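You operate a simulated robot arm through the tools that you are given. There is no shell and no other tool. Be economical: measure what you need, move in short steps, check, and stop when the job is done.

Carry out the task below with a simulated robot arm. There is one attempt and no reset: what you move stays moved.

TASK
Shut the water off, wind the hose in, lock the reel and squeegee the puddle away.
Fine: in that order; the squeegee goes back in the drip tray. What is to be rubbed or washed off counts as gone when no trace of it is left.

It is judged by the outcome, as a careful person would: the job done as asked, and still so three seconds after it is handed in. It fails if anything else is knocked over, pushed out of place, dropped, spilled or broken.

THE ROBOT
A 7-joint arm with a two-finger parallel gripper on a trunk, on a base that drives. Base frame: it is fixed to the floor where the robot stands at the start and does not move with it; the origin is under the middle of the robot, x ahead of it, y to its left, z up. Lengths are in m, angles in rad, forces in N, time in s.
With the tool pointing down near the work surface it reaches from about 0.1 to 0.4 m from the robot's upright axis, wherever it stands. Its first joint turns from -2.897 to 2.897 rad. Places, roughly: black lock lever [0.3, 0.4, 0.7]; broom [0.25, -2, 0.25]; drip tray [0.1, -2, 0]; dust pan [0.5, -1.75, 0.25]; floor squeegee [0, -2, 0.25]; hose nozzle [-0.3, 1, 0]; hose reel crank [0.4, 0.2, 1]; mop [-0.25, -2.25, 0.25]; puddle [-0.2, 0.4, 0]; red valve lever [0.5, 0, 0.7]. Payload 1.57 kg.
The tool frame sits at the grasp point between the pads (the TCP): z along the fingers, y along the line on which they close. The tips reach 0.03 m beyond it. Largest opening 0.11 m; finger width 0.024, thickness 0.012; the body of the gripper, 0.048 by 0.112 m, starts 0.078 m behind the TCP.
Orientation is told as [roll, pitch, yaw] about the base's x, y, z axes, in that order, counted from this pose: with the fingers straight down and closing along the base's y, the tool's x points along the base's -x, its y along +y and its z along -z.

THE INTERFACE
- The arm moves only by the tool jog_arm. Its argument "steps" is text: rows parted by semicolons, each of 7 numbers parted by spaces: the shift along the base's x, y, z in m, then the turn, a rotation vector about the base's x, y, z in rad, then the opening, from 0 (shut) to 1 (fully open). In form: x y z ax ay az gripper; .... A call has 1 to 20 rows; each row is the pose to reach, as a shift and turn from the pose commanded when the call began. Each row takes 0.2 s and may step no farther than 0.05 m and 0.15 rad from the row before; otherwise, or with a gripper value out of range, the whole call is refused. Where a pose cannot be reached the arm comes as near as it can. A force on the tool above 90 N (or 10 N above the force at the start of the call, whichever is more), or a blocked arm, ends the call early, and 0.2 s more pass. Each finger travels about 0.045 m/s and halts on what it meets, pressing with about 26 N; the grip force reading is that of the motor and also rises with nothing between the fingers. The clock runs only during rows and for 0.2 s after the last one: add rows that repeat a pose to give the fingers time. It gives the time, the measured TCP pose, the force on the tool (base axes), the opening and the grip force at its end, in the units of the frame above (readings bear some noise), with the torque about the TCP (base axes, N m) and any sound that the robot's microphone picked up.
- Cameras (640 x 400 px; columns grow to the right, rows downward): "scene" is now at [-0.0175, 0.1762, 1.5848]; the picture's right is [0.58, -0.81, 0.00], its down [-0.76, -0.54, -0.36] and it looks along [0.29, 0.21, -0.93] (base axes); focal length 214 px, centre (320, 200). "wrist" rides on the gripper at [0.07, 0.016, -0.141] in the tool frame; the picture's right is [-0.23, 0.97, 0.00], its down [-0.85, -0.20, -0.48] and it looks along [-0.47, -0.11, 0.88] (tool axes); focal length 222 px, centre (320, 200). There is no depth. A picture from a camera that has moved, and an enlarged one, comes with that camera's place and axes in the base frame and with its lens. The place of the scene camera against the robot may be out by one fixed shift of up to 0.018 m in any direction.
- grab_frame(camera): a new picture of that camera. No time passes.
- slide_trunk(by): slides the trunk up (or, below 0, down) by that many m; the arm and the scene camera ride with it, the base frame stays. It gives what a move gives, with no picture.
- steer(legs): drives the robot by 1 to 6 legs, each [ahead, turn to the left] in m and rad, along the robot's own axes; the way and the turn of a leg run together, so that a leg with both is an arc; at most 1.5 m and 3.142 rad a leg. The arm and the cameras ride along, it lands a little off, and it stops where it bumps. It gives what a move gives.
- head_to(pan, tilt): turns the head with the scene camera to pan (to the left, within 2.705 rad either way) and tilt (down, from -0.506 to 1.204), counted from straight ahead of the robot. It gives what a move gives.
- enlarge(camera, box): a new picture of the part [left, top, right, bottom] of that camera's present view, enlarged. No time passes.
- job_done(): hands the job in; it is judged then, once.

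Work in short steps. Places have to be worked out from the pictures, the camera data and where the tool is seen: move nearer, look again, correct. Check each grasp and each placing, and mend what went wrong. You have 120 turns and 78 pictures in all, those below and enlarged ones among them. Open the gripper and draw the arm clear of the work before you hand the job in, unless the task says otherwise; then end with one line.

The tools are called after "Call:" as name(argument=value, ...) on one line, values as JSON. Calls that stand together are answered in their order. jog_arm: Moves the arm, as the interface text tells. Its arguments: {"type":"object","properties":{"steps":{"type":"string"}},"required":["steps"]} The other tools are called the same way: slide_trunk (by) slides the trunk up or down; steer (legs) drives the base; head_to (pan, tilt) turns the head that bears the scene camera; grab_frame (camera) takes a picture; enlarge (camera, box) takes an enlarged picture of a part of a camera's view; job_done () hands the job in.

At the start:

```text
time: 0.0
ee_pos: [0.3841, 0.292, 1.2403]
orientation: [-0.001, 0.0, 0.0]
contact_force: [0.2, -0.5, -0.5]
moment: [-0.01, 0.01, 0.0]
finger_gap: 0.11
grip_force: 0.0
trunk travel left (down, up): [-0.551, 0.039]
robot x, y, heading: [-0.0011, 0.001, -0.002]
head pan, tilt: [0.623, 1.201]
```

scene: 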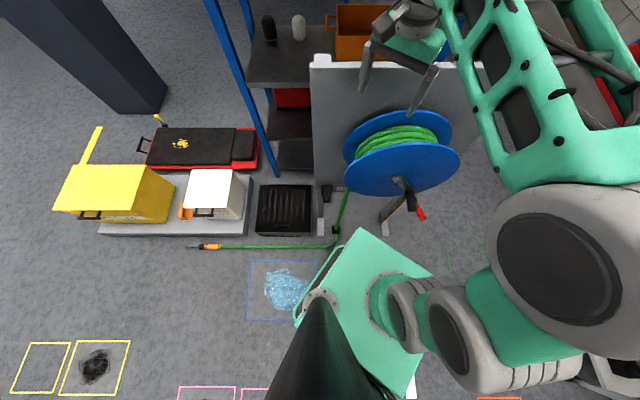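
wrist: 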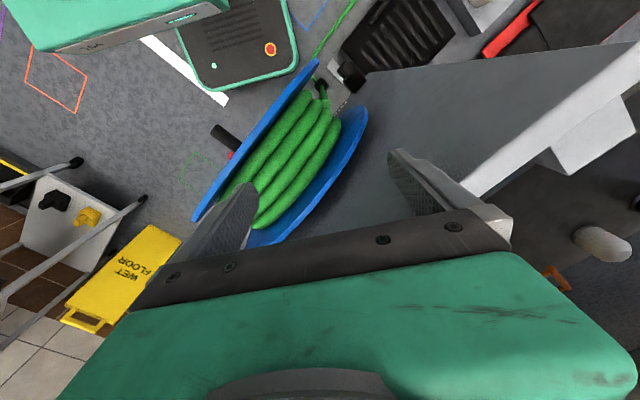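

The pictures show the reel on a wall ahead-left. I turn the head to look at the reel, valve and lock lever.

Call:
head_to(pan=0.2, tilt=0.9)

Call:
grab_frame(camera="scene")

```text
time: 0.9
ee_pos: [0.3837, 0.2905, 1.2392]
orientation: [0.001, 0.001, 0.0]
contact_force: [0.1, 0.3, -0.2]
moment: [0.04, -0.02, 0.0]
finger_gap: 0.1102
grip_force: 0.0
trunk travel left (down, up): [-0.551, 0.039]
robot x, y, heading: [-0.0041, 0.0009, 0.002]
head pan, tilt: [0.201, 0.901]
```

```text
75 pictures are left
camera scene: at [0.011, 0.1588, 1.6046], right [0.2, -0.98, 0.0], down [-0.77, -0.16, -0.62], along [0.61, 0.12, -0.78], focal length 214 px, centre (320, 200)
```

scene: 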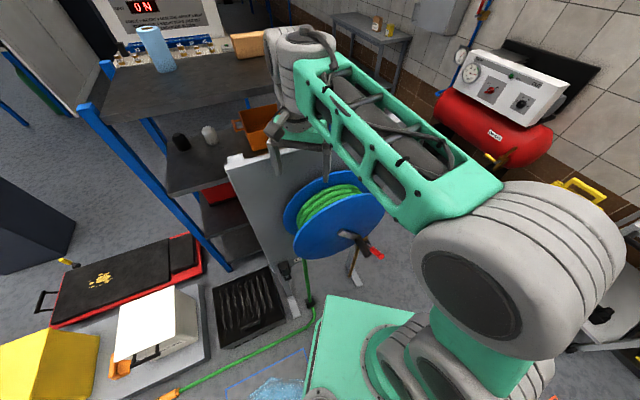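

The reel shows at the centre, with the crank red-tipped. I enlarge that part to find the lock lever and the valve.

Call:
enlarge(camera="scene", box=[220, 130, 460, 320])

Call:
enlarge(camera="wrist", box=[0, 0, 400, 250])

```text
2.11 times, centred on (340, 225) of scene
camera zoom: at [0.011, 0.1588, 1.6046], right [0.2, -0.98, 0.0], down [-0.77, -0.16, -0.62], along [0.61, 0.12, -0.78], focal length 452 px, centre (278, 147)
```

zoom: 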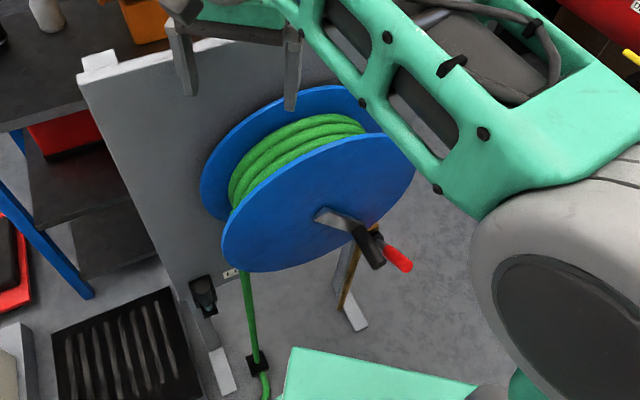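

```text
1.60 times, centred on (200, 125) of wrist
camera zoom: at [0.3149, 0.3071, 1.3806], right [0.23, 0.97, 0.0], down [0.85, -0.2, 0.48], along [0.47, -0.11, -0.88], focal length 355 px, centre (512, 320)
```

zoom: 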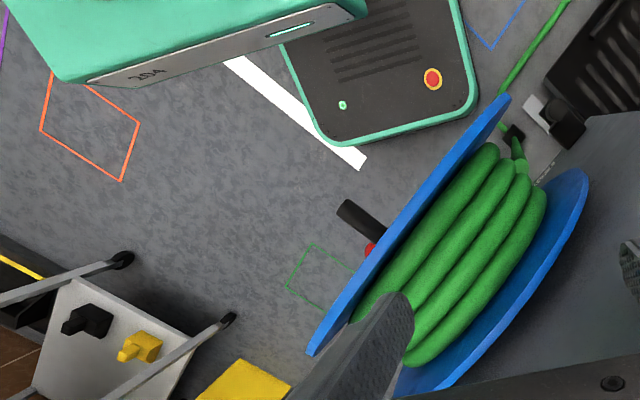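

I can't see the reel's face clearly. I swing the tool to the right and yaw it to the left so the wrist camera faces the reel.

Call:
jog_arm(steps="0 -0.035 0 0 0 0.14 1;0 -0.07 0 0 0 0.28 1;0 -0.105 0 0 0 0.42 1;0 -0.14 0 0 0 0.56 1;0 -0.175 0 0 0 0.7 1;0 -0.21 0 0 0 0.84 1;0 -0.245 0 0 0 0.98 1;0 -0.28 0 0 0 1.12 1;0 -0.315 0 0 0 1.26 1;0 -0.35 0 0 0 1.4 1")

Call:
grab_frame(camera="wrist")

Call:
grab_frame(camera="scene")

```text
time: 3.1
ee_pos: [0.3841, -0.0599, 1.2398]
orientation: [0.0, 0.0, 1.403]
contact_force: [-0.5, -0.6, 0.6]
moment: [0.01, -0.02, 0.02]
finger_gap: 0.11
grip_force: 0.1
trunk travel left (down, up): [-0.551, 0.039]
robot x, y, heading: [0.0013, 0.0004, 0.001]
head pan, tilt: [0.201, 0.901]
```

```text
72 pictures are left
camera wrist: at [0.3571, -0.1264, 1.3811], right [-0.92, 0.39, 0.0], down [0.34, 0.81, 0.48], along [0.19, 0.44, -0.88], focal length 222 px, centre (320, 200)
```

wrist: 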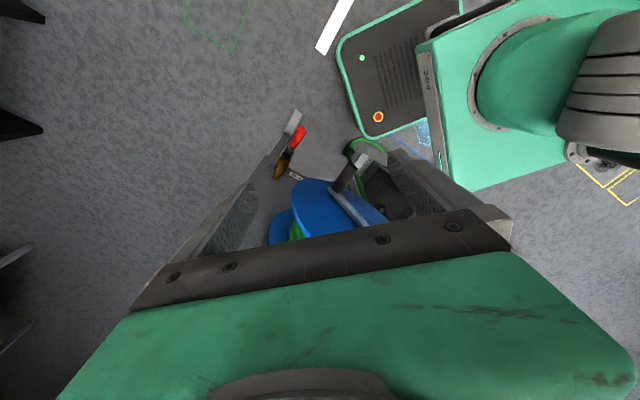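

```text
71 pictures are left
camera scene: at [0.0112, 0.1582, 1.6047], right [0.2, -0.98, 0.0], down [-0.77, -0.16, -0.62], along [0.61, 0.12, -0.78], focal length 214 px, centre (320, 200)
```

scene: 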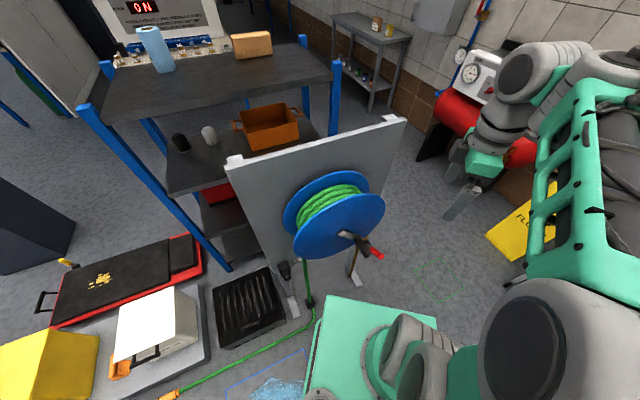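

Clear view of the panel now. I enlarge the reel.

Call:
enlarge(camera="scene", box=[260, 160, 420, 320])

Call:
enlarge(camera="wrist", box=[240, 90, 440, 250])

```text
2.50 times, centred on (340, 240) of scene
camera zoom: at [0.0112, 0.1582, 1.6047], right [0.2, -0.98, 0.0], down [-0.77, -0.16, -0.62], along [0.61, 0.12, -0.78], focal length 536 px, centre (270, 100)
```

zoom: 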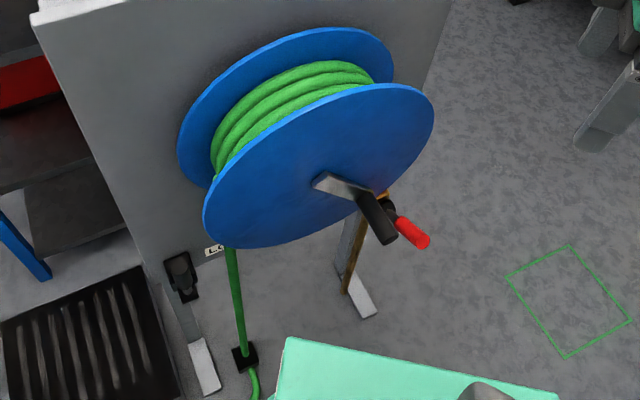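

```text
2.50 times, centred on (340, 170) of wrist
camera zoom: at [0.3571, -0.1264, 1.3811], right [-0.92, 0.39, 0.0], down [0.34, 0.81, 0.48], along [0.19, 0.44, -0.88], focal length 555 px, centre (270, 275)
```

zoom: 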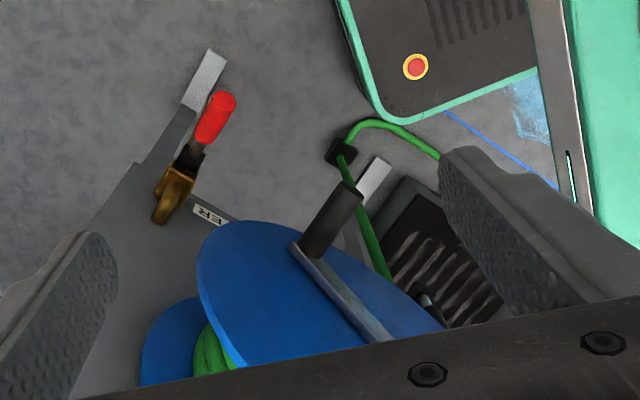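

Valve red lever judged near (0.455,-0.03,0.73), crank handle tip near (0.36,0.05,0.90); panel outward normal about (-0.8,-0.6). I lower the trunk and look closer with the wrist camera.

Call:
jog_arm(steps="0 -0.03 0 0 0 0 1;0 -0.06 0 0 0 0 1")

Call:
slide_trunk(by=-0.3)

Call:
grab_frame(camera="wrist")

Call:
enlarge(camera="scene", box=[240, 100, 440, 300])

```text
time: 3.7
ee_pos: [0.3832, -0.1197, 1.2401]
orientation: [0.001, 0.0, 1.4]
contact_force: [0.0, -0.2, 0.4]
moment: [0.04, 0.01, 0.01]
finger_gap: 0.1096
grip_force: 0.0
trunk travel left (down, up): [-0.551, 0.039]
robot x, y, heading: [0.0001, -0.0015, 0.003]
head pan, tilt: [0.201, 0.901]
```

```text
time: 6.7
ee_pos: [0.3838, -0.1198, 0.9387]
orientation: [0.0, -0.002, 1.399]
contact_force: [0.3, 1.0, 0.4]
moment: [0.01, 0.02, 0.0]
finger_gap: 0.1103
grip_force: 0.1
trunk travel left (down, up): [-0.251, 0.339]
robot x, y, heading: [-0.0004, 0.0017, 0.0]
head pan, tilt: [0.201, 0.901]
```

```text
68 pictures are left
camera wrist: at [0.356, -0.185, 1.0804], right [-0.92, 0.39, 0.0], down [0.34, 0.81, 0.48], along [0.19, 0.44, -0.88], focal length 222 px, centre (320, 200)
```

wrist: 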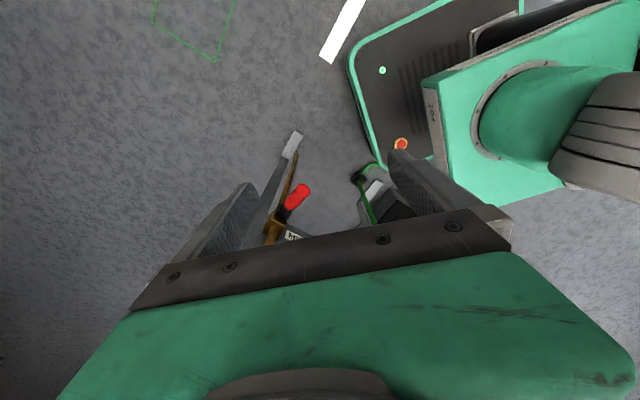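

```text
2.00 times, centred on (340, 200) of scene
camera zoom: at [0.0111, 0.1585, 1.3047], right [0.2, -0.98, 0.0], down [-0.77, -0.16, -0.62], along [0.61, 0.12, -0.78], focal length 429 px, centre (280, 200)
```

zoom: 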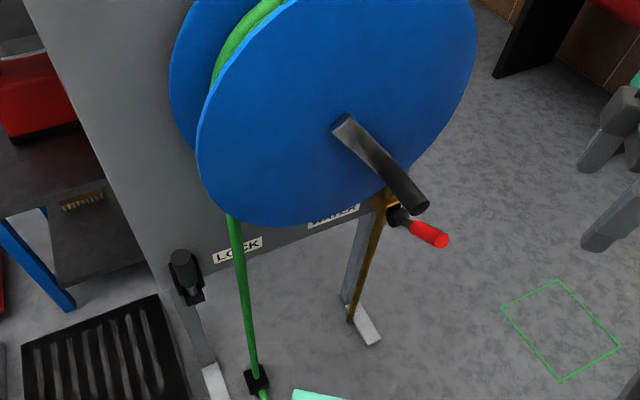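

The reel face, LOCK lever and valve are visible. I enlarge both views on the valve to understand how it turns.

Call:
enlarge(camera="wrist", box=[240, 120, 380, 250])

Call:
enlarge(camera="scene", box=[350, 170, 430, 230])

```text
3.08 times, centred on (310, 185) of wrist
camera zoom: at [0.356, -0.185, 1.0804], right [-0.92, 0.39, 0.0], down [0.34, 0.81, 0.48], along [0.19, 0.44, -0.88], focal length 684 px, centre (351, 246)
```

zoom: 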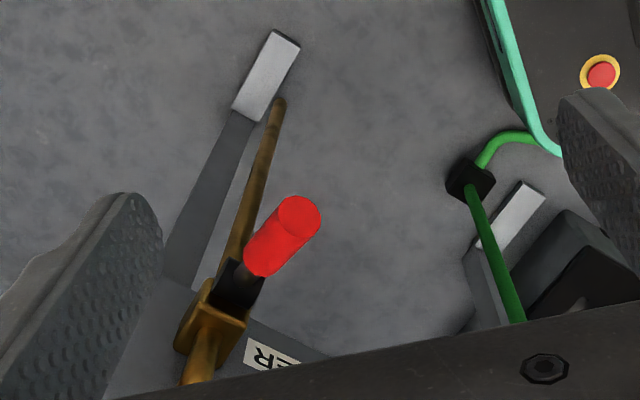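

```text
6.67 times, centred on (390, 200) of scene
camera zoom: at [0.0111, 0.1585, 1.3047], right [0.2, -0.98, 0.0], down [-0.77, -0.16, -0.62], along [0.61, 0.12, -0.78], focal length 1430 px, centre (-147, 200)
```

zoom: 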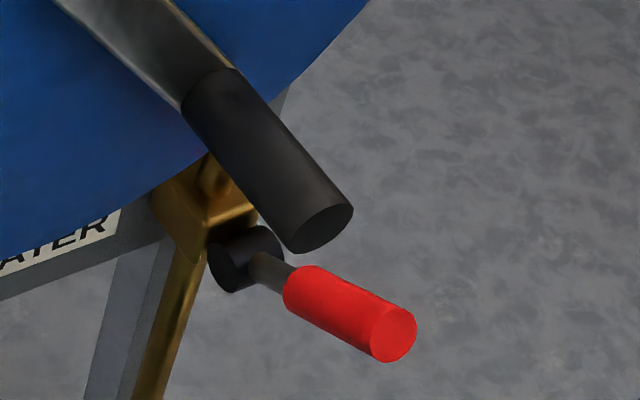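

The valve seems to sit on a vertical pipe with its lever jutting out of a hub. I move the wrist camera lower and tilt it for a flatter view of it.

Call:
jog_arm(steps="0 -0.04 0 0 0 0 1;0 -0.08 0 0 0 0 1;0.01 -0.08 -0.035 0.1 -0.043 0 1;0.02 -0.08 -0.07 0.2 -0.087 0 1;0.03 -0.08 -0.105 0.3 -0.13 0 1;0.04 -0.08 -0.14 0.4 -0.174 0 1;0.05 -0.08 -0.175 0.5 -0.217 0 1;0.053 -0.08 -0.21 0.6 -0.26 0 1")

Call:
grab_frame(camera="wrist")

```text
time: 8.5
ee_pos: [0.437, -0.1982, 0.7288]
orientation: [-0.181, -0.633, 1.459]
contact_force: [-0.9, 0.4, 0.5]
moment: [-0.04, -0.02, 0.0]
finger_gap: 0.11
grip_force: 0.0
trunk travel left (down, up): [-0.251, 0.339]
robot x, y, heading: [0.0043, 0.0008, -0.003]
head pan, tilt: [0.201, 0.901]
```

```text
64 pictures are left
camera wrist: at [0.3803, -0.3308, 0.7972], right [-0.92, 0.39, -0.01], down [0.15, 0.37, 0.91], along [0.36, 0.84, -0.4], focal length 222 px, centre (320, 200)
```

wrist: 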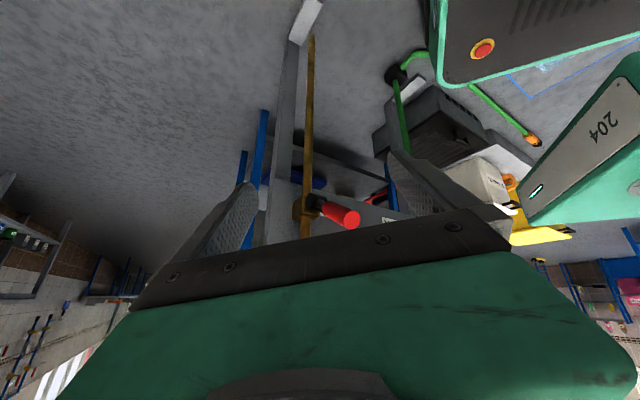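

The lever is nicely in view (upside down). Enlarging.

Call:
enlarge(camera="wrist", box=[270, 160, 390, 250])

```text
4.44 times, centred on (330, 205) of wrist
camera zoom: at [0.3803, -0.3308, 0.7972], right [-0.92, 0.39, -0.01], down [0.15, 0.37, 0.91], along [0.36, 0.84, -0.4], focal length 987 px, centre (276, 178)
```

zoom: 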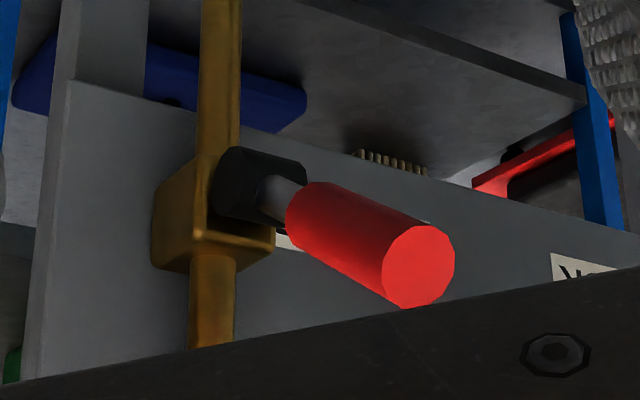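

The red lever's hub is at about (0.541,0.029,0.63), its tip at (0.456,-0.035,0.696), so it swings in the vertical plane square to the panel. I close the fingers and bring them just above it.

Call:
jog_arm(steps="0 0 0.03 0 0 0 0;0.005 0.035 0.04 0 0 0 0;0.01 0.07 0.04 0 0 0 0;0.018 0.11 0.04 0 0 0 0;0.026 0.14 0.04 0 0 0 0;0.026 0.156 0.03 0 0 0 0;0.026 0.156 0.025 0 0 0 0")

Call:
grab_frame(camera="wrist")

Call:
grab_frame(camera="scene")

```text
time: 10.1
ee_pos: [0.4613, -0.0417, 0.7535]
orientation: [-0.179, -0.632, 1.458]
contact_force: [-0.8, -0.4, -0.1]
moment: [0.0, 0.01, 0.05]
finger_gap: 0.0
grip_force: 17.6
trunk travel left (down, up): [-0.251, 0.339]
robot x, y, heading: [0.0011, 0.001, -0.002]
head pan, tilt: [0.201, 0.901]
```

```text
62 pictures are left
camera wrist: at [0.4063, -0.1735, 0.823], right [-0.92, 0.39, -0.01], down [0.15, 0.38, 0.91], along [0.36, 0.84, -0.41], focal length 222 px, centre (320, 200)
```

wrist: 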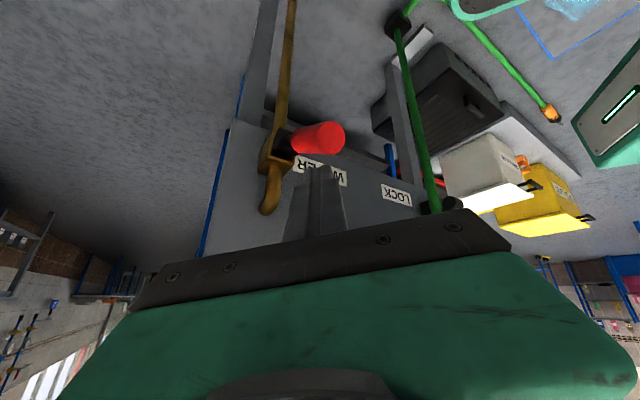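

```text
61 pictures are left
camera scene: at [0.0111, 0.1586, 1.3046], right [0.2, -0.98, 0.0], down [-0.77, -0.16, -0.62], along [0.61, 0.12, -0.78], focal length 214 px, centre (320, 200)
```

scene: 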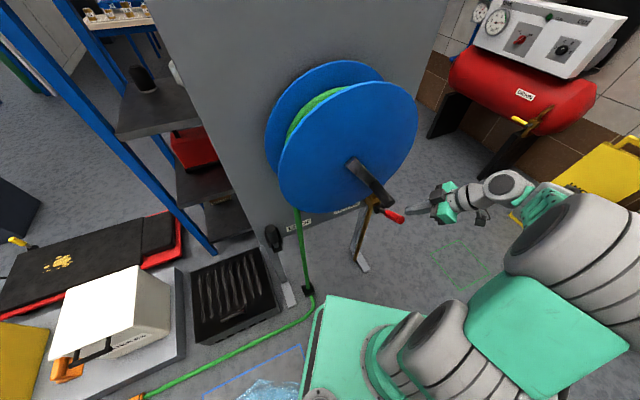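

The fingertips sit about 3 cm right above the red lever end. I press straight down in short steps.

Call:
jog_arm(steps="0 0 -0.02 0 0 0 0;0 0 -0.04 0 0 0 0;0 0 -0.055 0 0 0 0;0 0 -0.07 0 0 0 0")

Call:
grab_frame(camera="wrist")

```text
time: 10.8
ee_pos: [0.4596, -0.0473, 0.7078]
orientation: [-0.175, -0.625, 1.451]
contact_force: [-0.6, -2.4, 0.3]
moment: [0.16, 0.01, 0.05]
finger_gap: 0.0002
grip_force: 21.0
trunk travel left (down, up): [-0.251, 0.339]
robot x, y, heading: [-0.0041, 0.0021, -0.009]
head pan, tilt: [0.201, 0.901]
stopped in row 3: the force on the tool passed its limit (the readings are from after the stop); the commanded pose is now the measured one
```

```text
60 pictures are left
camera wrist: at [0.4031, -0.1788, 0.7775], right [-0.92, 0.4, 0.0], down [0.16, 0.38, 0.91], along [0.36, 0.83, -0.41], focal length 222 px, centre (320, 200)
```

wrist: 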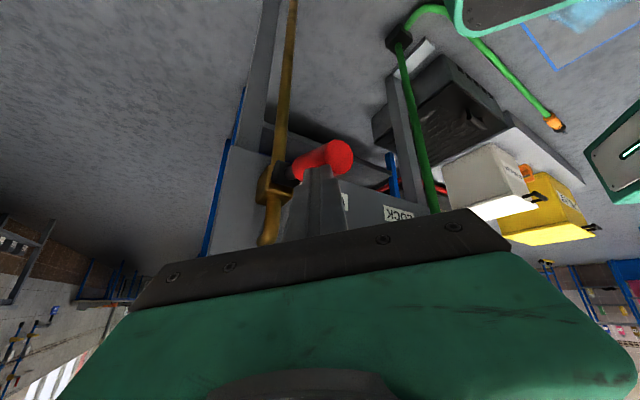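

Pressing down was blocked at once, so the lever does not go that way. I look closely at the hub to see its axis.

Call:
enlarge(camera="wrist", box=[240, 120, 380, 220])

Call:
enlarge(camera="scene", box=[350, 170, 430, 230])

```text
4.00 times, centred on (310, 170) of wrist
camera zoom: at [0.4031, -0.1788, 0.7775], right [-0.92, 0.4, 0.0], down [0.16, 0.38, 0.91], along [0.36, 0.83, -0.41], focal length 888 px, centre (360, 320)
```

zoom: 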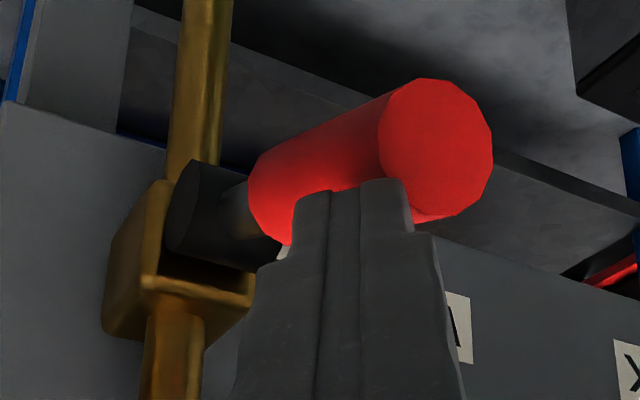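

```text
6.67 times, centred on (390, 200) of scene
camera zoom: at [0.0109, 0.1583, 1.3043], right [0.19, -0.98, 0.0], down [-0.77, -0.15, -0.62], along [0.61, 0.12, -0.78], focal length 1430 px, centre (-147, 200)
```

zoom: 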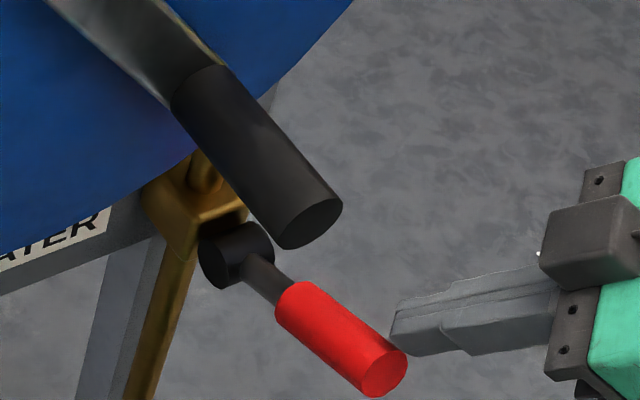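

It actually did move: the lever swung down some, the push was just too fast. I go on more slowly.

Call:
jog_arm(steps="0 0 -0.005 0 0 0 0;0 0 -0.01 0 0 0 0;0 0 -0.015 0 0 0 0;0 0 -0.02 0 0 0 0;0 0 -0.025 0 0 0 0;0 0 -0.03 0 0 0 0;0 0 -0.035 0 0 0 0;0 0 -0.04 0 0 0 0")

Call:
enlarge(camera="scene", box=[350, 170, 430, 230])

```text
time: 11.8
ee_pos: [0.4665, -0.0535, 0.6961]
orientation: [-0.208, -0.618, 1.468]
contact_force: [8.5, -2.3, 4.4]
moment: [0.01, -0.18, -0.19]
finger_gap: 0.0
grip_force: 21.5
trunk travel left (down, up): [-0.251, 0.339]
robot x, y, heading: [0.0026, -0.001, -0.011]
head pan, tilt: [0.201, 0.901]
stopped in row 5: the force on the tool passed its limit (the readings are from after the stop); the commanded pose is now the measured one
```

```text
6.67 times, centred on (390, 200) of scene
camera zoom: at [0.0116, 0.1581, 1.3031], right [0.19, -0.98, 0.0], down [-0.77, -0.15, -0.62], along [0.61, 0.12, -0.78], focal length 1430 px, centre (-147, 200)
```

zoom: 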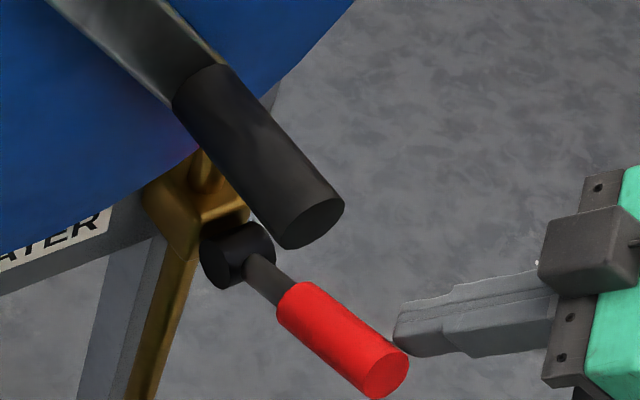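

The lever did swing from about 32° to 20°, but my fingers slipped off its right side. I back off, turn the tool to face the panel squarely (closing along the panel), and open to straddle the lever.

Call:
jog_arm(steps="-0.02 -0.02 0.035 0 0 0 0;-0.05 -0.03 0.07 0 0 0 0.2;-0.06 -0.03 0.075 0 0 -0.13 0.5;-0.0635 -0.0225 0.075 0 0 -0.26 0.7;-0.0635 -0.0225 0.075 0 0 -0.39 0.7;-0.0635 -0.0225 0.071 0 0 -0.51 0.7;-0.0635 -0.0225 0.071 0 0 -0.51 0.7")

Call:
grab_frame(camera="wrist")

Call:
grab_frame(camera="scene")

```text
time: 13.4
ee_pos: [0.4013, -0.0743, 0.7675]
orientation: [-0.202, -0.619, 0.957]
contact_force: [-0.1, 0.3, 0.0]
moment: [-0.02, 0.0, -0.01]
finger_gap: 0.0771
grip_force: 0.0
trunk travel left (down, up): [-0.251, 0.339]
robot x, y, heading: [-0.0007, 0.004, -0.008]
head pan, tilt: [0.201, 0.901]
```

```text
56 pictures are left
camera wrist: at [0.2882, -0.1593, 0.8371], right [-0.61, 0.79, -0.03], down [0.31, 0.27, 0.91], along [0.73, 0.55, -0.41], focal length 222 px, centre (320, 200)
```

wrist: 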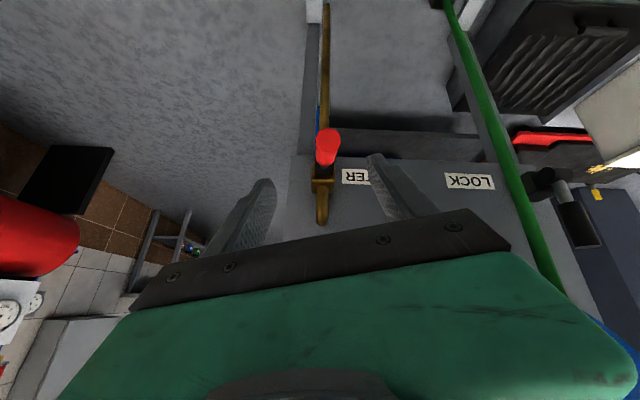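

```text
55 pictures are left
camera scene: at [0.0115, 0.1584, 1.3046], right [0.19, -0.98, 0.0], down [-0.77, -0.15, -0.62], along [0.61, 0.12, -0.78], focal length 214 px, centre (320, 200)
```

scene: 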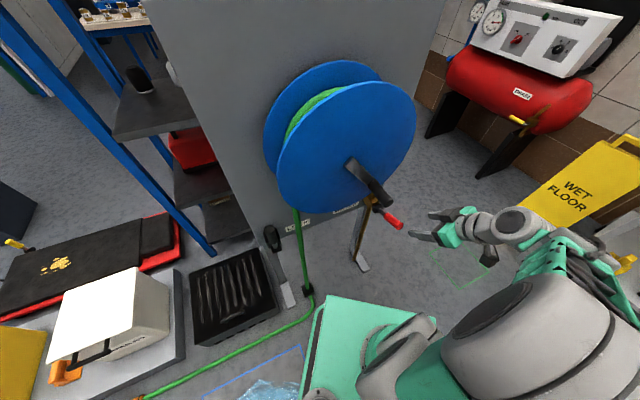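

The lever lies in line between the open fingers. I advance about 13 cm along the fingers so that they straddle it, then close.

Call:
jog_arm(steps="0.016 0.012 -0.026 0 0 0 0.7;0.032 0.023 -0.052 0 0 0 0.7;0.049 0.035 -0.078 0 0 0 0.7;0.065 0.046 -0.104 0 0 0 0.7;0.071 0.051 -0.113 0 0 0 0.7;0.071 0.051 -0.113 0 0 0 0;0.071 0.051 -0.113 0 0 0 0;0.071 0.051 -0.113 0 0 0 0;0.071 0.051 -0.113 0 0 0 0")

Call:
grab_frame(camera="wrist")

```text
time: 15.4
ee_pos: [0.4668, -0.016, 0.653]
orientation: [-0.19, -0.619, 0.959]
contact_force: [-37.1, 34.7, 3.4]
moment: [-0.37, -0.44, -1.13]
finger_gap: 0.0362
grip_force: 27.8
trunk travel left (down, up): [-0.251, 0.339]
robot x, y, heading: [-0.0015, 0.0005, -0.004]
head pan, tilt: [0.201, 0.901]
```

```text
54 pictures are left
camera wrist: at [0.355, -0.1039, 0.7228], right [-0.62, 0.79, -0.02], down [0.32, 0.27, 0.91], along [0.72, 0.55, -0.42], focal length 222 px, centre (320, 200)
```

wrist: 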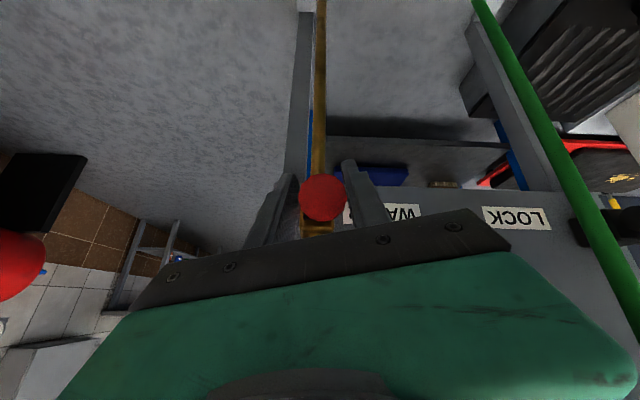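

The lever is gripped (gap 0.036), with a sideways load to relieve. I shift slightly left and move the grip down along the arc.

Call:
jog_arm(steps="-0.004 0.005 0 0 0 0 0;-0.005 0.0045 -0.006 0 0 0 0;-0.006 0.004 -0.012 0 0 0 0;-0.006 0.004 -0.018 0 0 0 0;-0.006 0.004 -0.024 0 0 0 0;-0.006 0.004 -0.03 0 0 0 0;-0.005 0.005 -0.036 0 0 0 0;-0.004 0.006 -0.042 0 0 0 0")

Call:
grab_frame(camera="wrist")

```text
time: 17.2
ee_pos: [0.4698, -0.02, 0.6132]
orientation: [-0.207, -0.618, 0.958]
contact_force: [-8.3, -17.1, 15.8]
moment: [0.5, 0.1, 0.09]
finger_gap: 0.0291
grip_force: 38.1
trunk travel left (down, up): [-0.251, 0.339]
robot x, y, heading: [-0.0015, 0.0009, -0.007]
head pan, tilt: [0.201, 0.901]
```

```text
53 pictures are left
camera wrist: at [0.3556, -0.1046, 0.6826], right [-0.61, 0.79, -0.03], down [0.31, 0.27, 0.91], along [0.73, 0.54, -0.41], focal length 222 px, centre (320, 200)
```

wrist: 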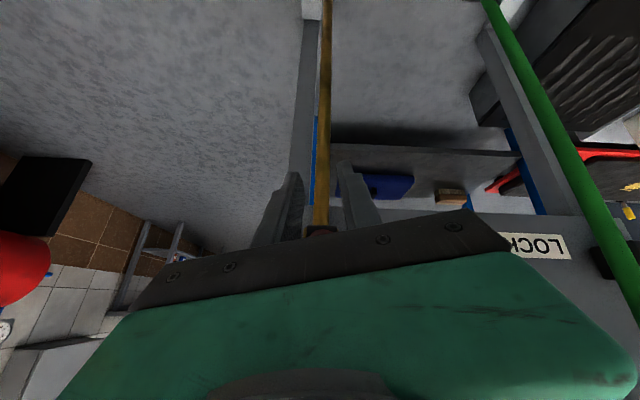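

The lever tip isn't visible to the wrist camera now; checking from the scene.

Call:
enlarge(camera="scene", box=[340, 160, 460, 250])

```text
4.44 times, centred on (400, 205) of scene
camera zoom: at [0.0108, 0.1574, 1.3046], right [0.19, -0.98, 0.0], down [-0.77, -0.15, -0.62], along [0.61, 0.12, -0.78], focal length 953 px, centre (-36, 178)
```

zoom: 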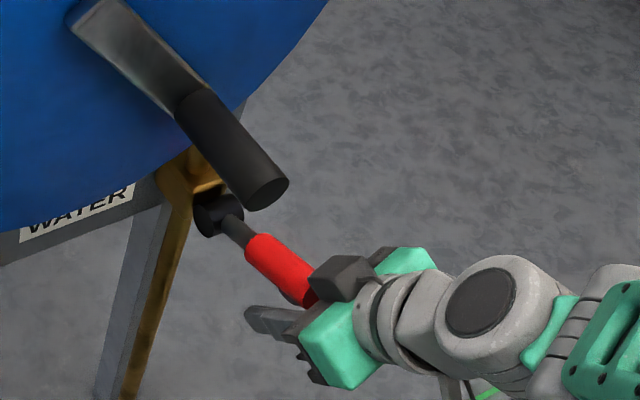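

The fingers slid along the lever and it now rests between the finger roots near the palm. I keep pushing slowly downward with the palm, fingers as guides.

Call:
jog_arm(steps="0 0 -0.006 0 0 0 0;0 0 -0.012 0 0 0 0;0 0 -0.018 0 0 0 0;0 0 -0.024 0 0 0 0;0 0 -0.03 0 0 0 0;0 0 -0.036 0 0 0 0;0 0 -0.042 0 0 0 0;0 0 -0.048 0 0 0 0")

Call:
enlarge(camera="scene", box=[340, 160, 460, 250])

```text
time: 18.1
ee_pos: [0.4677, -0.024, 0.6001]
orientation: [-0.218, -0.619, 0.957]
contact_force: [-41.2, -25.8, 34.6]
moment: [1.6, -2.16, 0.28]
finger_gap: 0.0
grip_force: 21.6
trunk travel left (down, up): [-0.251, 0.339]
robot x, y, heading: [-0.002, -0.0034, -0.027]
head pan, tilt: [0.201, 0.901]
stopped in row 4: the force on the tool passed its limit (the readings are from after the stop); the commanded pose is now the measured one
```

```text
4.44 times, centred on (400, 205) of scene
camera zoom: at [0.0082, 0.1562, 1.3052], right [0.18, -0.98, 0.0], down [-0.77, -0.14, -0.62], along [0.61, 0.11, -0.78], focal length 953 px, centre (-36, 178)
```

zoom: 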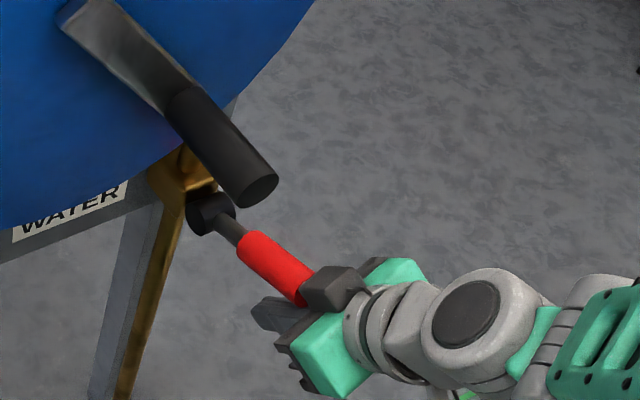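

The lever end is now just jammed against the palm. I back out toward the robot, raise, straighten the tool somewhat, and set closed fingers centred above the lever's outer end.

Call:
jog_arm(steps="-0.03 -0.023 0 0 0 0 0;-0.06 -0.046 0 0 0 0 0;-0.09 -0.065 0 0 0 0 0;-0.09 -0.065 0.045 -0.07 0.09 0 0;-0.09 -0.065 0.09 -0.14 0.18 0 0;-0.09 -0.065 0.135 -0.212 0.278 0 0;-0.09 -0.065 0.16 -0.212 0.278 0 0;-0.06 -0.04 0.16 -0.212 0.278 0 0;-0.02 -0.0035 0.155 -0.212 0.278 0 0;-0.02 -0.0035 0.15 -0.212 0.278 0 0")

Call:
grab_frame(camera="wrist")

Call:
enlarge(camera="scene", box=[340, 160, 460, 250])

```text
refused: row 9 steps farther than a row can; nothing moved
```

```text
50 pictures are left
camera wrist: at [0.3531, -0.1082, 0.6671], right [-0.6, 0.8, -0.04], down [0.31, 0.27, 0.91], along [0.74, 0.53, -0.41], focal length 222 px, centre (320, 200)
```

wrist: 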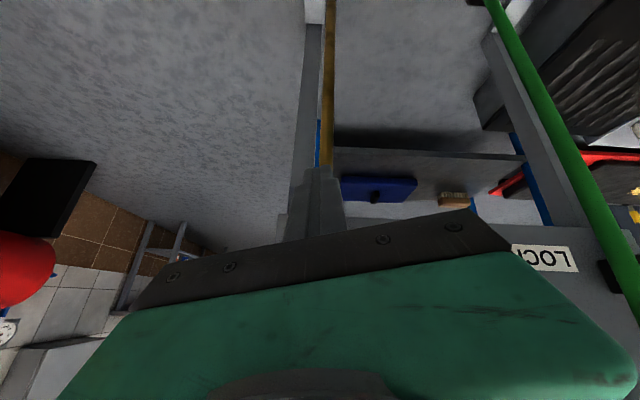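

```text
4.44 times, centred on (400, 205) of scene
camera zoom: at [0.0082, 0.1562, 1.3052], right [0.18, -0.98, 0.0], down [-0.77, -0.14, -0.62], along [0.61, 0.11, -0.78], focal length 953 px, centre (-36, 178)
```

zoom: 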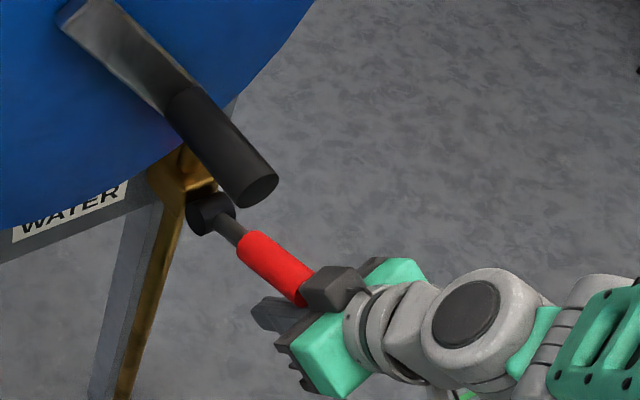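

A row was too long; I send the same motion with smaller steps.

Call:
jog_arm(steps="-0.03 -0.023 0 0 0 0 0;-0.06 -0.046 0 0 0 0 0;-0.09 -0.065 0 0 0 0 0;-0.09 -0.065 0.045 -0.07 0.09 0 0;-0.09 -0.065 0.09 -0.14 0.18 0 0;-0.09 -0.065 0.135 -0.212 0.278 0 0;-0.09 -0.065 0.16 -0.212 0.278 0 0;-0.06 -0.04 0.16 -0.212 0.278 0 0;-0.035 -0.02 0.155 -0.212 0.278 0 0;-0.02 -0.0035 0.15 -0.212 0.278 0 0")

Call:
grab_frame(camera="wrist")

Call:
enlarge(camera="scene", box=[340, 160, 460, 250])

```text
time: 20.3
ee_pos: [0.4507, -0.0248, 0.7463]
orientation: [-0.104, -0.279, 0.909]
contact_force: [0.0, 0.0, 0.9]
moment: [-0.01, -0.02, 0.0]
finger_gap: 0.0
grip_force: 21.2
trunk travel left (down, up): [-0.251, 0.339]
robot x, y, heading: [-0.0011, 0.0004, -0.018]
head pan, tilt: [0.201, 0.901]
```

```text
48 pictures are left
camera wrist: at [0.3619, -0.0891, 0.8596], right [-0.61, 0.79, -0.04], down [0.54, 0.45, 0.71], along [0.58, 0.42, -0.7], focal length 222 px, centre (320, 200)
```

wrist: 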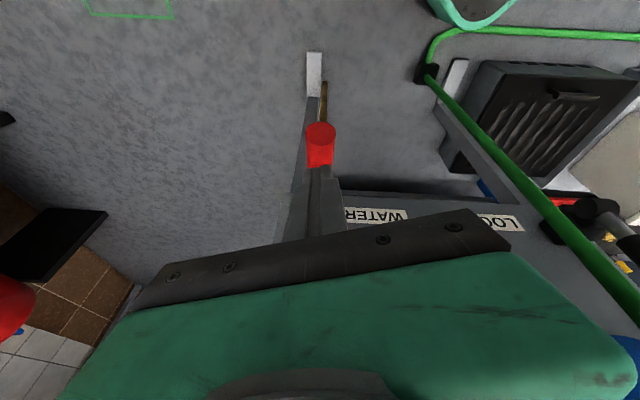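

```text
4.44 times, centred on (400, 205) of scene
camera zoom: at [0.0125, 0.1581, 1.3046], right [0.18, -0.98, 0.0], down [-0.77, -0.14, -0.62], along [0.61, 0.11, -0.78], focal length 953 px, centre (-36, 178)
```

zoom: 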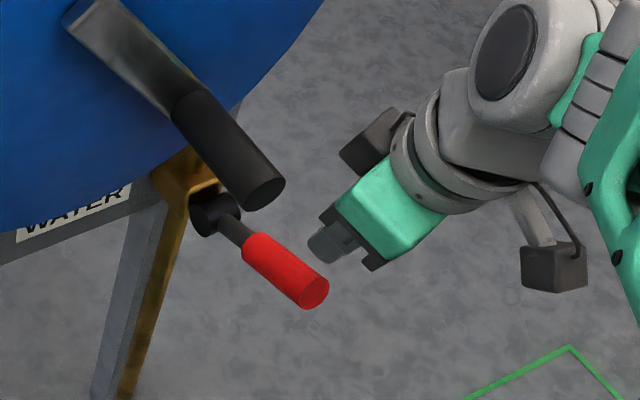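

Now the closed tips are centred on the lever (same column in the wrist view). I press down slowly.

Call:
jog_arm(steps="0 0 -0.01 0 0 0 0;0 0 -0.018 0 0 0 0;0 0 -0.024 0 0 0 0;0 0 -0.028 0 0 0 0;0 0 -0.032 0 0 0 0;0 0 -0.036 0 0 0 0;0 0 -0.04 0 0 0 0;0 0 -0.044 0 0 0 0;0 0 -0.048 0 0 0 0;0 0 -0.052 0 0 0 0;0 0 -0.056 0 0 0 0;0 0 -0.06 0 0 0 0;0 0 -0.064 0 0 0 0")

Call:
enlarge(camera="scene", box=[340, 160, 460, 250])

```text
time: 22.2
ee_pos: [0.4532, -0.0254, 0.712]
orientation: [-0.129, -0.292, 0.919]
contact_force: [-19.2, 1.5, 39.0]
moment: [0.0, 0.69, -0.01]
finger_gap: 0.0003
grip_force: 21.7
trunk travel left (down, up): [-0.251, 0.339]
robot x, y, heading: [-0.0035, 0.0005, -0.013]
head pan, tilt: [0.201, 0.901]
stopped in row 9: the force on the tool passed its limit (the readings are from after the stop); the commanded pose is now the measured one
```

```text
4.44 times, centred on (400, 205) of scene
camera zoom: at [0.0081, 0.1585, 1.3045], right [0.18, -0.98, 0.0], down [-0.77, -0.14, -0.62], along [0.61, 0.11, -0.78], focal length 953 px, centre (-36, 178)
```

zoom: 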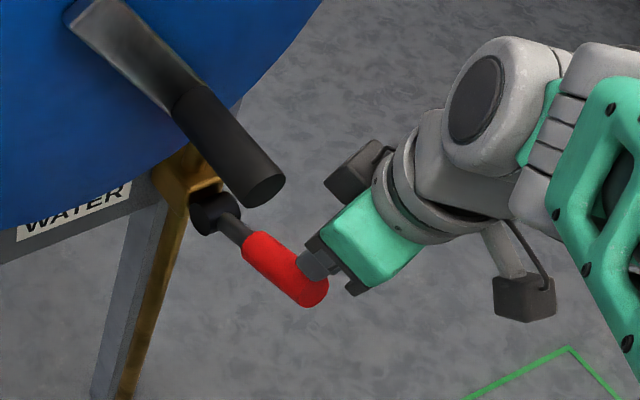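

It stands firm at the bottom, so down is its stop and it must go up. I back off, tilt the tool further forward, straddle the lever, and grip it to lift.

Call:
jog_arm(steps="0 0 0.03 0 0 0 0;-0.03 -0.023 0.03 0.08 -0.1 0 0.3;-0.06 -0.046 0.03 0.16 -0.2 0 0.6;-0.061 -0.046 0.025 0.24 -0.31 0 0.65;-0.061 -0.046 0.022 0.334 -0.4 0 0.65;-0.061 -0.046 0.022 0.334 -0.437 0 0.65;-0.04 -0.03 0.001 0.334 -0.437 0 0.65;-0.02 -0.015 -0.02 0.334 -0.437 0 0.65;0 0 -0.04 0.334 -0.437 0 0.65;0.013 0.011 -0.052 0.334 -0.437 0 0.65;0.013 0.011 -0.052 0.334 -0.437 0 0;0.013 0.011 -0.052 0.334 -0.437 0 0;0.013 0.011 -0.052 0.334 -0.437 0 0")

Call:
grab_frame(camera="wrist")

```text
time: 25.0
ee_pos: [0.4689, -0.0158, 0.6555]
orientation: [-0.32, -0.813, 1.02]
contact_force: [7.0, -3.3, -1.0]
moment: [-0.22, -0.35, -0.97]
finger_gap: 0.0339
grip_force: 19.4
trunk travel left (down, up): [-0.251, 0.339]
robot x, y, heading: [-0.0021, -0.0006, -0.02]
head pan, tilt: [0.201, 0.901]
```

```text
45 pictures are left
camera wrist: at [0.3436, -0.1059, 0.6943], right [-0.59, 0.81, -0.05], down [0.14, 0.16, 0.98], along [0.79, 0.57, -0.21], focal length 222 px, centre (320, 200)
```

wrist: 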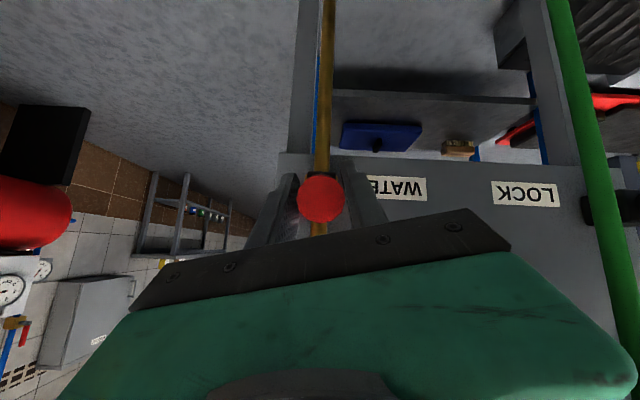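

Well gripped. I lift along the arc by about 30°.

Call:
jog_arm(steps="0.001 0.001 0.005 0 0 0 0;0.004 0.003 0.01 0 0 0 0;0.006 0.004 0.015 0 0 0 0;0.009 0.007 0.02 0 0 0 0;0.012 0.009 0.025 0 0 0 0;0.015 0.011 0.029 0 0 0 0;0.018 0.014 0.034 0 0 0 0;0.022 0.017 0.038 0 0 0 0")

Call:
grab_frame(camera="wrist")

```text
time: 26.8
ee_pos: [0.4876, 0.0009, 0.6927]
orientation: [-0.309, -0.811, 1.018]
contact_force: [-10.7, -19.2, -5.7]
moment: [0.02, 1.93, 1.52]
finger_gap: 0.0301
grip_force: 39.6
trunk travel left (down, up): [-0.251, 0.339]
robot x, y, heading: [-0.0026, 0.0025, -0.015]
head pan, tilt: [0.201, 0.901]
```

```text
44 pictures are left
camera wrist: at [0.364, -0.0889, 0.7314], right [-0.59, 0.8, -0.04], down [0.15, 0.16, 0.98], along [0.79, 0.57, -0.22], focal length 222 px, centre (320, 200)
```

wrist: 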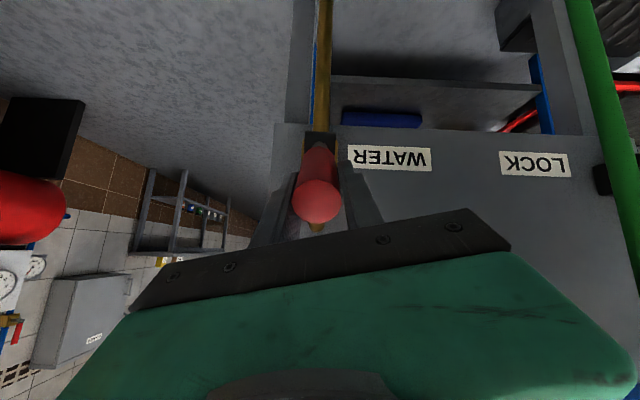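

The lever is rising (about 47° now). I continue up the arc in small steps.

Call:
jog_arm(steps="0.004 0.003 0.004 0 0 0 0;0.008 0.006 0.008 0 0 0 0;0.012 0.009 0.011 0 0 0 0;0.016 0.012 0.014 0 0 0 0;0.02 0.015 0.016 0 0 0 0;0.025 0.019 0.0185 0 0 0 0;0.03 0.022 0.02 0 0 0 0;0.034 0.026 0.0215 0 0 0 0")

Call:
grab_frame(camera="wrist")

```text
time: 28.6
ee_pos: [0.524, 0.0281, 0.7155]
orientation: [-0.317, -0.812, 1.022]
contact_force: [-0.9, 0.7, 0.4]
moment: [0.01, -0.01, 0.0]
finger_gap: 0.0
grip_force: 20.6
trunk travel left (down, up): [-0.251, 0.339]
robot x, y, heading: [-0.0019, 0.001, -0.013]
head pan, tilt: [0.201, 0.901]
```

```text
43 pictures are left
camera wrist: at [0.3994, -0.0623, 0.7536], right [-0.59, 0.8, -0.04], down [0.15, 0.16, 0.98], along [0.79, 0.57, -0.21], focal length 222 px, centre (320, 200)
```

wrist: 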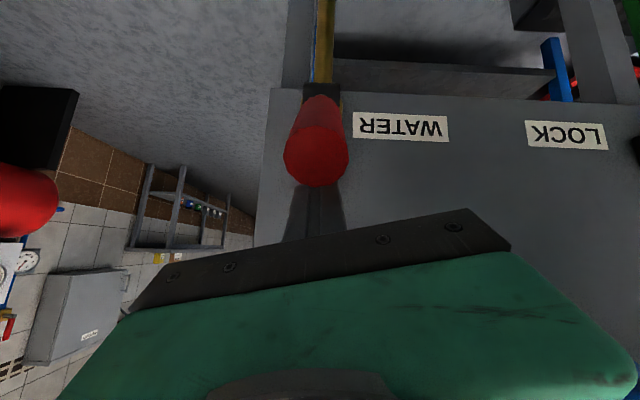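

The grip slid off the lever's end; the lever now stands at about 50°. I retreat over it and push its outer side onward with closed fingers.

Call:
jog_arm(steps="0 0 0.03 0 0 0 0;-0.035 -0.027 0.04 0 0 0 0;-0.07 -0.055 0.04 0 0 0 0;-0.105 -0.083 0.03 0 0 0 0;-0.11 -0.085 -0.01 0 0 0 0;-0.105 -0.081 -0.02 0 0 0 0;-0.09 -0.07 -0.02 0 0 0 0;-0.082 -0.064 -0.018 0 0 0 0;-0.074 -0.058 -0.014 0 0 0 0;-0.066 -0.052 -0.01 0 0 0 0;-0.058 -0.046 -0.006 0 0 0 0;-0.05 -0.04 -0.002 0 0 0 0;-0.042 -0.034 0.002 0 0 0 0;-0.034 -0.028 0.004 0 0 0 0;-0.026 -0.022 0.006 0 0 0 0;-0.018 -0.016 0.008 0 0 0 0")

Call:
grab_frame(camera="wrist")

Call:
enlarge(camera="scene", box=[340, 140, 460, 230])

```text
time: 32.0
ee_pos: [0.5062, 0.0116, 0.7238]
orientation: [-0.316, -0.812, 1.022]
contact_force: [-1.9, -0.8, -0.7]
moment: [-0.06, -0.01, -0.02]
finger_gap: 0.0
grip_force: 21.5
trunk travel left (down, up): [-0.251, 0.339]
robot x, y, heading: [-0.0017, -0.0031, -0.017]
head pan, tilt: [0.201, 0.901]
```

```text
42 pictures are left
camera wrist: at [0.3812, -0.0785, 0.7613], right [-0.59, 0.8, -0.04], down [0.15, 0.16, 0.98], along [0.79, 0.57, -0.21], focal length 222 px, centre (320, 200)
```

wrist: 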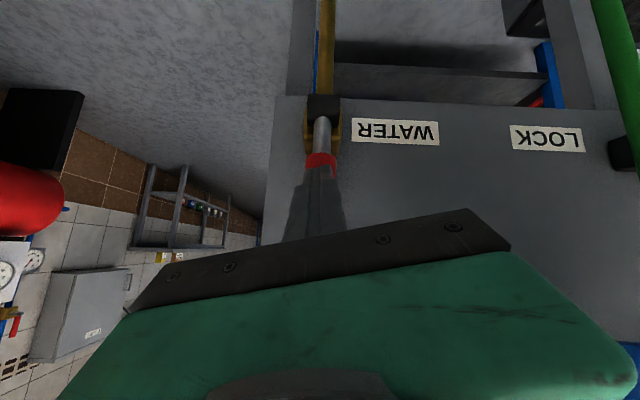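

```text
4.44 times, centred on (400, 185) of scene
camera zoom: at [0.012, 0.1579, 1.3046], right [0.18, -0.98, 0.0], down [-0.77, -0.14, -0.62], along [0.61, 0.11, -0.78], focal length 953 px, centre (-36, 267)
```

zoom: 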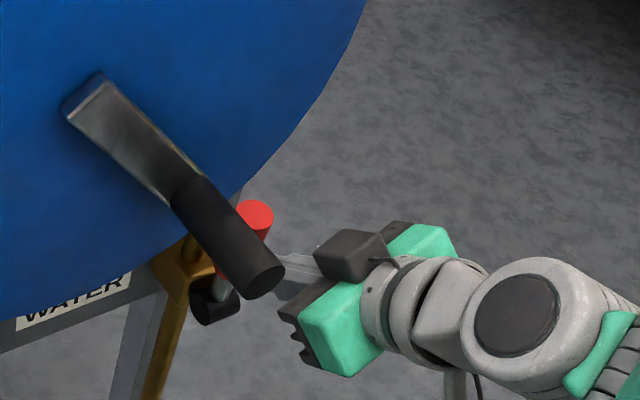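

The lever has swung nearly upright. I push on forward to its stop.

Call:
jog_arm(steps="0.006 0.005 0 0 0 0 0;0.012 0.009 0 0 0 0 0;0.018 0.014 0 0 0 0 0;0.024 0.018 0 0 0 0 0;0.03 0.023 0 0 0 0 0;0.036 0.027 0 0 0 0 0")

Call:
enlarge(camera="scene", box=[340, 140, 460, 230])

```text
time: 32.7
ee_pos: [0.5111, 0.0156, 0.7192]
orientation: [-0.303, -0.799, 0.999]
contact_force: [-40.2, -24.8, 16.2]
moment: [-0.06, -0.06, 0.02]
finger_gap: 0.0
grip_force: 21.0
trunk travel left (down, up): [-0.251, 0.339]
robot x, y, heading: [-0.0057, -0.0018, -0.031]
head pan, tilt: [0.201, 0.901]
stopped in row 3: the force on the tool passed its limit (the readings are from after the stop); the commanded pose is now the measured one
```

```text
4.44 times, centred on (400, 185) of scene
camera zoom: at [0.0081, 0.1558, 1.3051], right [0.17, -0.99, 0.0], down [-0.77, -0.13, -0.62], along [0.61, 0.11, -0.78], focal length 953 px, centre (-36, 267)
```

zoom: 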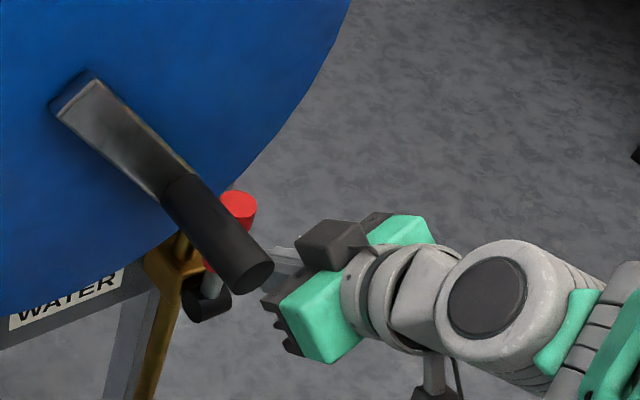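

The valve lever is at its hard upper stop: shut. I retreat toward the robot, raise and straighten the tool for the crank.

Call:
jog_arm(steps="-0.035 -0.027 0 0 0 0 0;-0.07 -0.053 0 0 0 0 0;-0.105 -0.08 0 0 0 0 0;-0.12 -0.1 0.03 -0.07 0.09 0 0.3;-0.12 -0.11 0.07 -0.14 0.18 0 0.5;-0.12 -0.12 0.11 -0.21 0.27 0 0.7;-0.12 -0.12 0.15 -0.28 0.36 0 0.7;-0.12 -0.12 0.19 -0.3035 0.3975 0 0.7;-0.12 -0.12 0.23 -0.3035 0.3975 0 0.7")

Call:
slide_trunk(by=0.12)

Call:
grab_frame(camera="wrist")

Call:
grab_frame(camera="scene")

```text
time: 34.7
ee_pos: [0.3947, -0.1024, 0.949]
orientation: [-0.127, -0.322, 0.906]
contact_force: [0.8, 0.9, 0.2]
moment: [0.0, 0.0, -0.01]
finger_gap: 0.0774
grip_force: 0.0
trunk travel left (down, up): [-0.251, 0.339]
robot x, y, heading: [-0.0043, 0.0023, -0.022]
head pan, tilt: [0.201, 0.901]
```

```text
time: 36.2
ee_pos: [0.3953, -0.1023, 1.0698]
orientation: [-0.128, -0.322, 0.908]
contact_force: [-0.4, 0.4, 0.1]
moment: [-0.03, 0.01, -0.01]
finger_gap: 0.0771
grip_force: 0.1
trunk travel left (down, up): [-0.371, 0.219]
robot x, y, heading: [-0.0021, 0.0007, -0.024]
head pan, tilt: [0.201, 0.901]
```

```text
39 pictures are left
camera wrist: at [0.3016, -0.1678, 1.1775], right [-0.6, 0.8, -0.05], down [0.51, 0.43, 0.74], along [0.61, 0.43, -0.67], focal length 222 px, centre (320, 200)
```

wrist: 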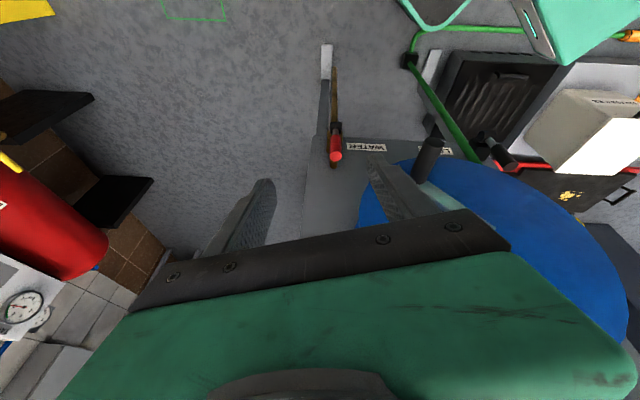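

```text
38 pictures are left
camera scene: at [0.0121, 0.1578, 1.4246], right [0.18, -0.98, 0.0], down [-0.77, -0.14, -0.62], along [0.61, 0.11, -0.78], focal length 214 px, centre (320, 200)
```

scene: 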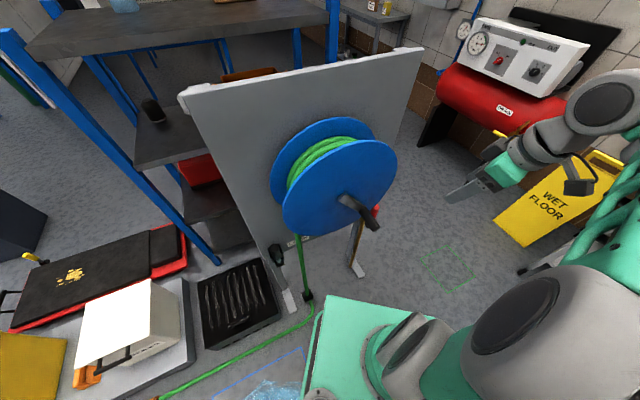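

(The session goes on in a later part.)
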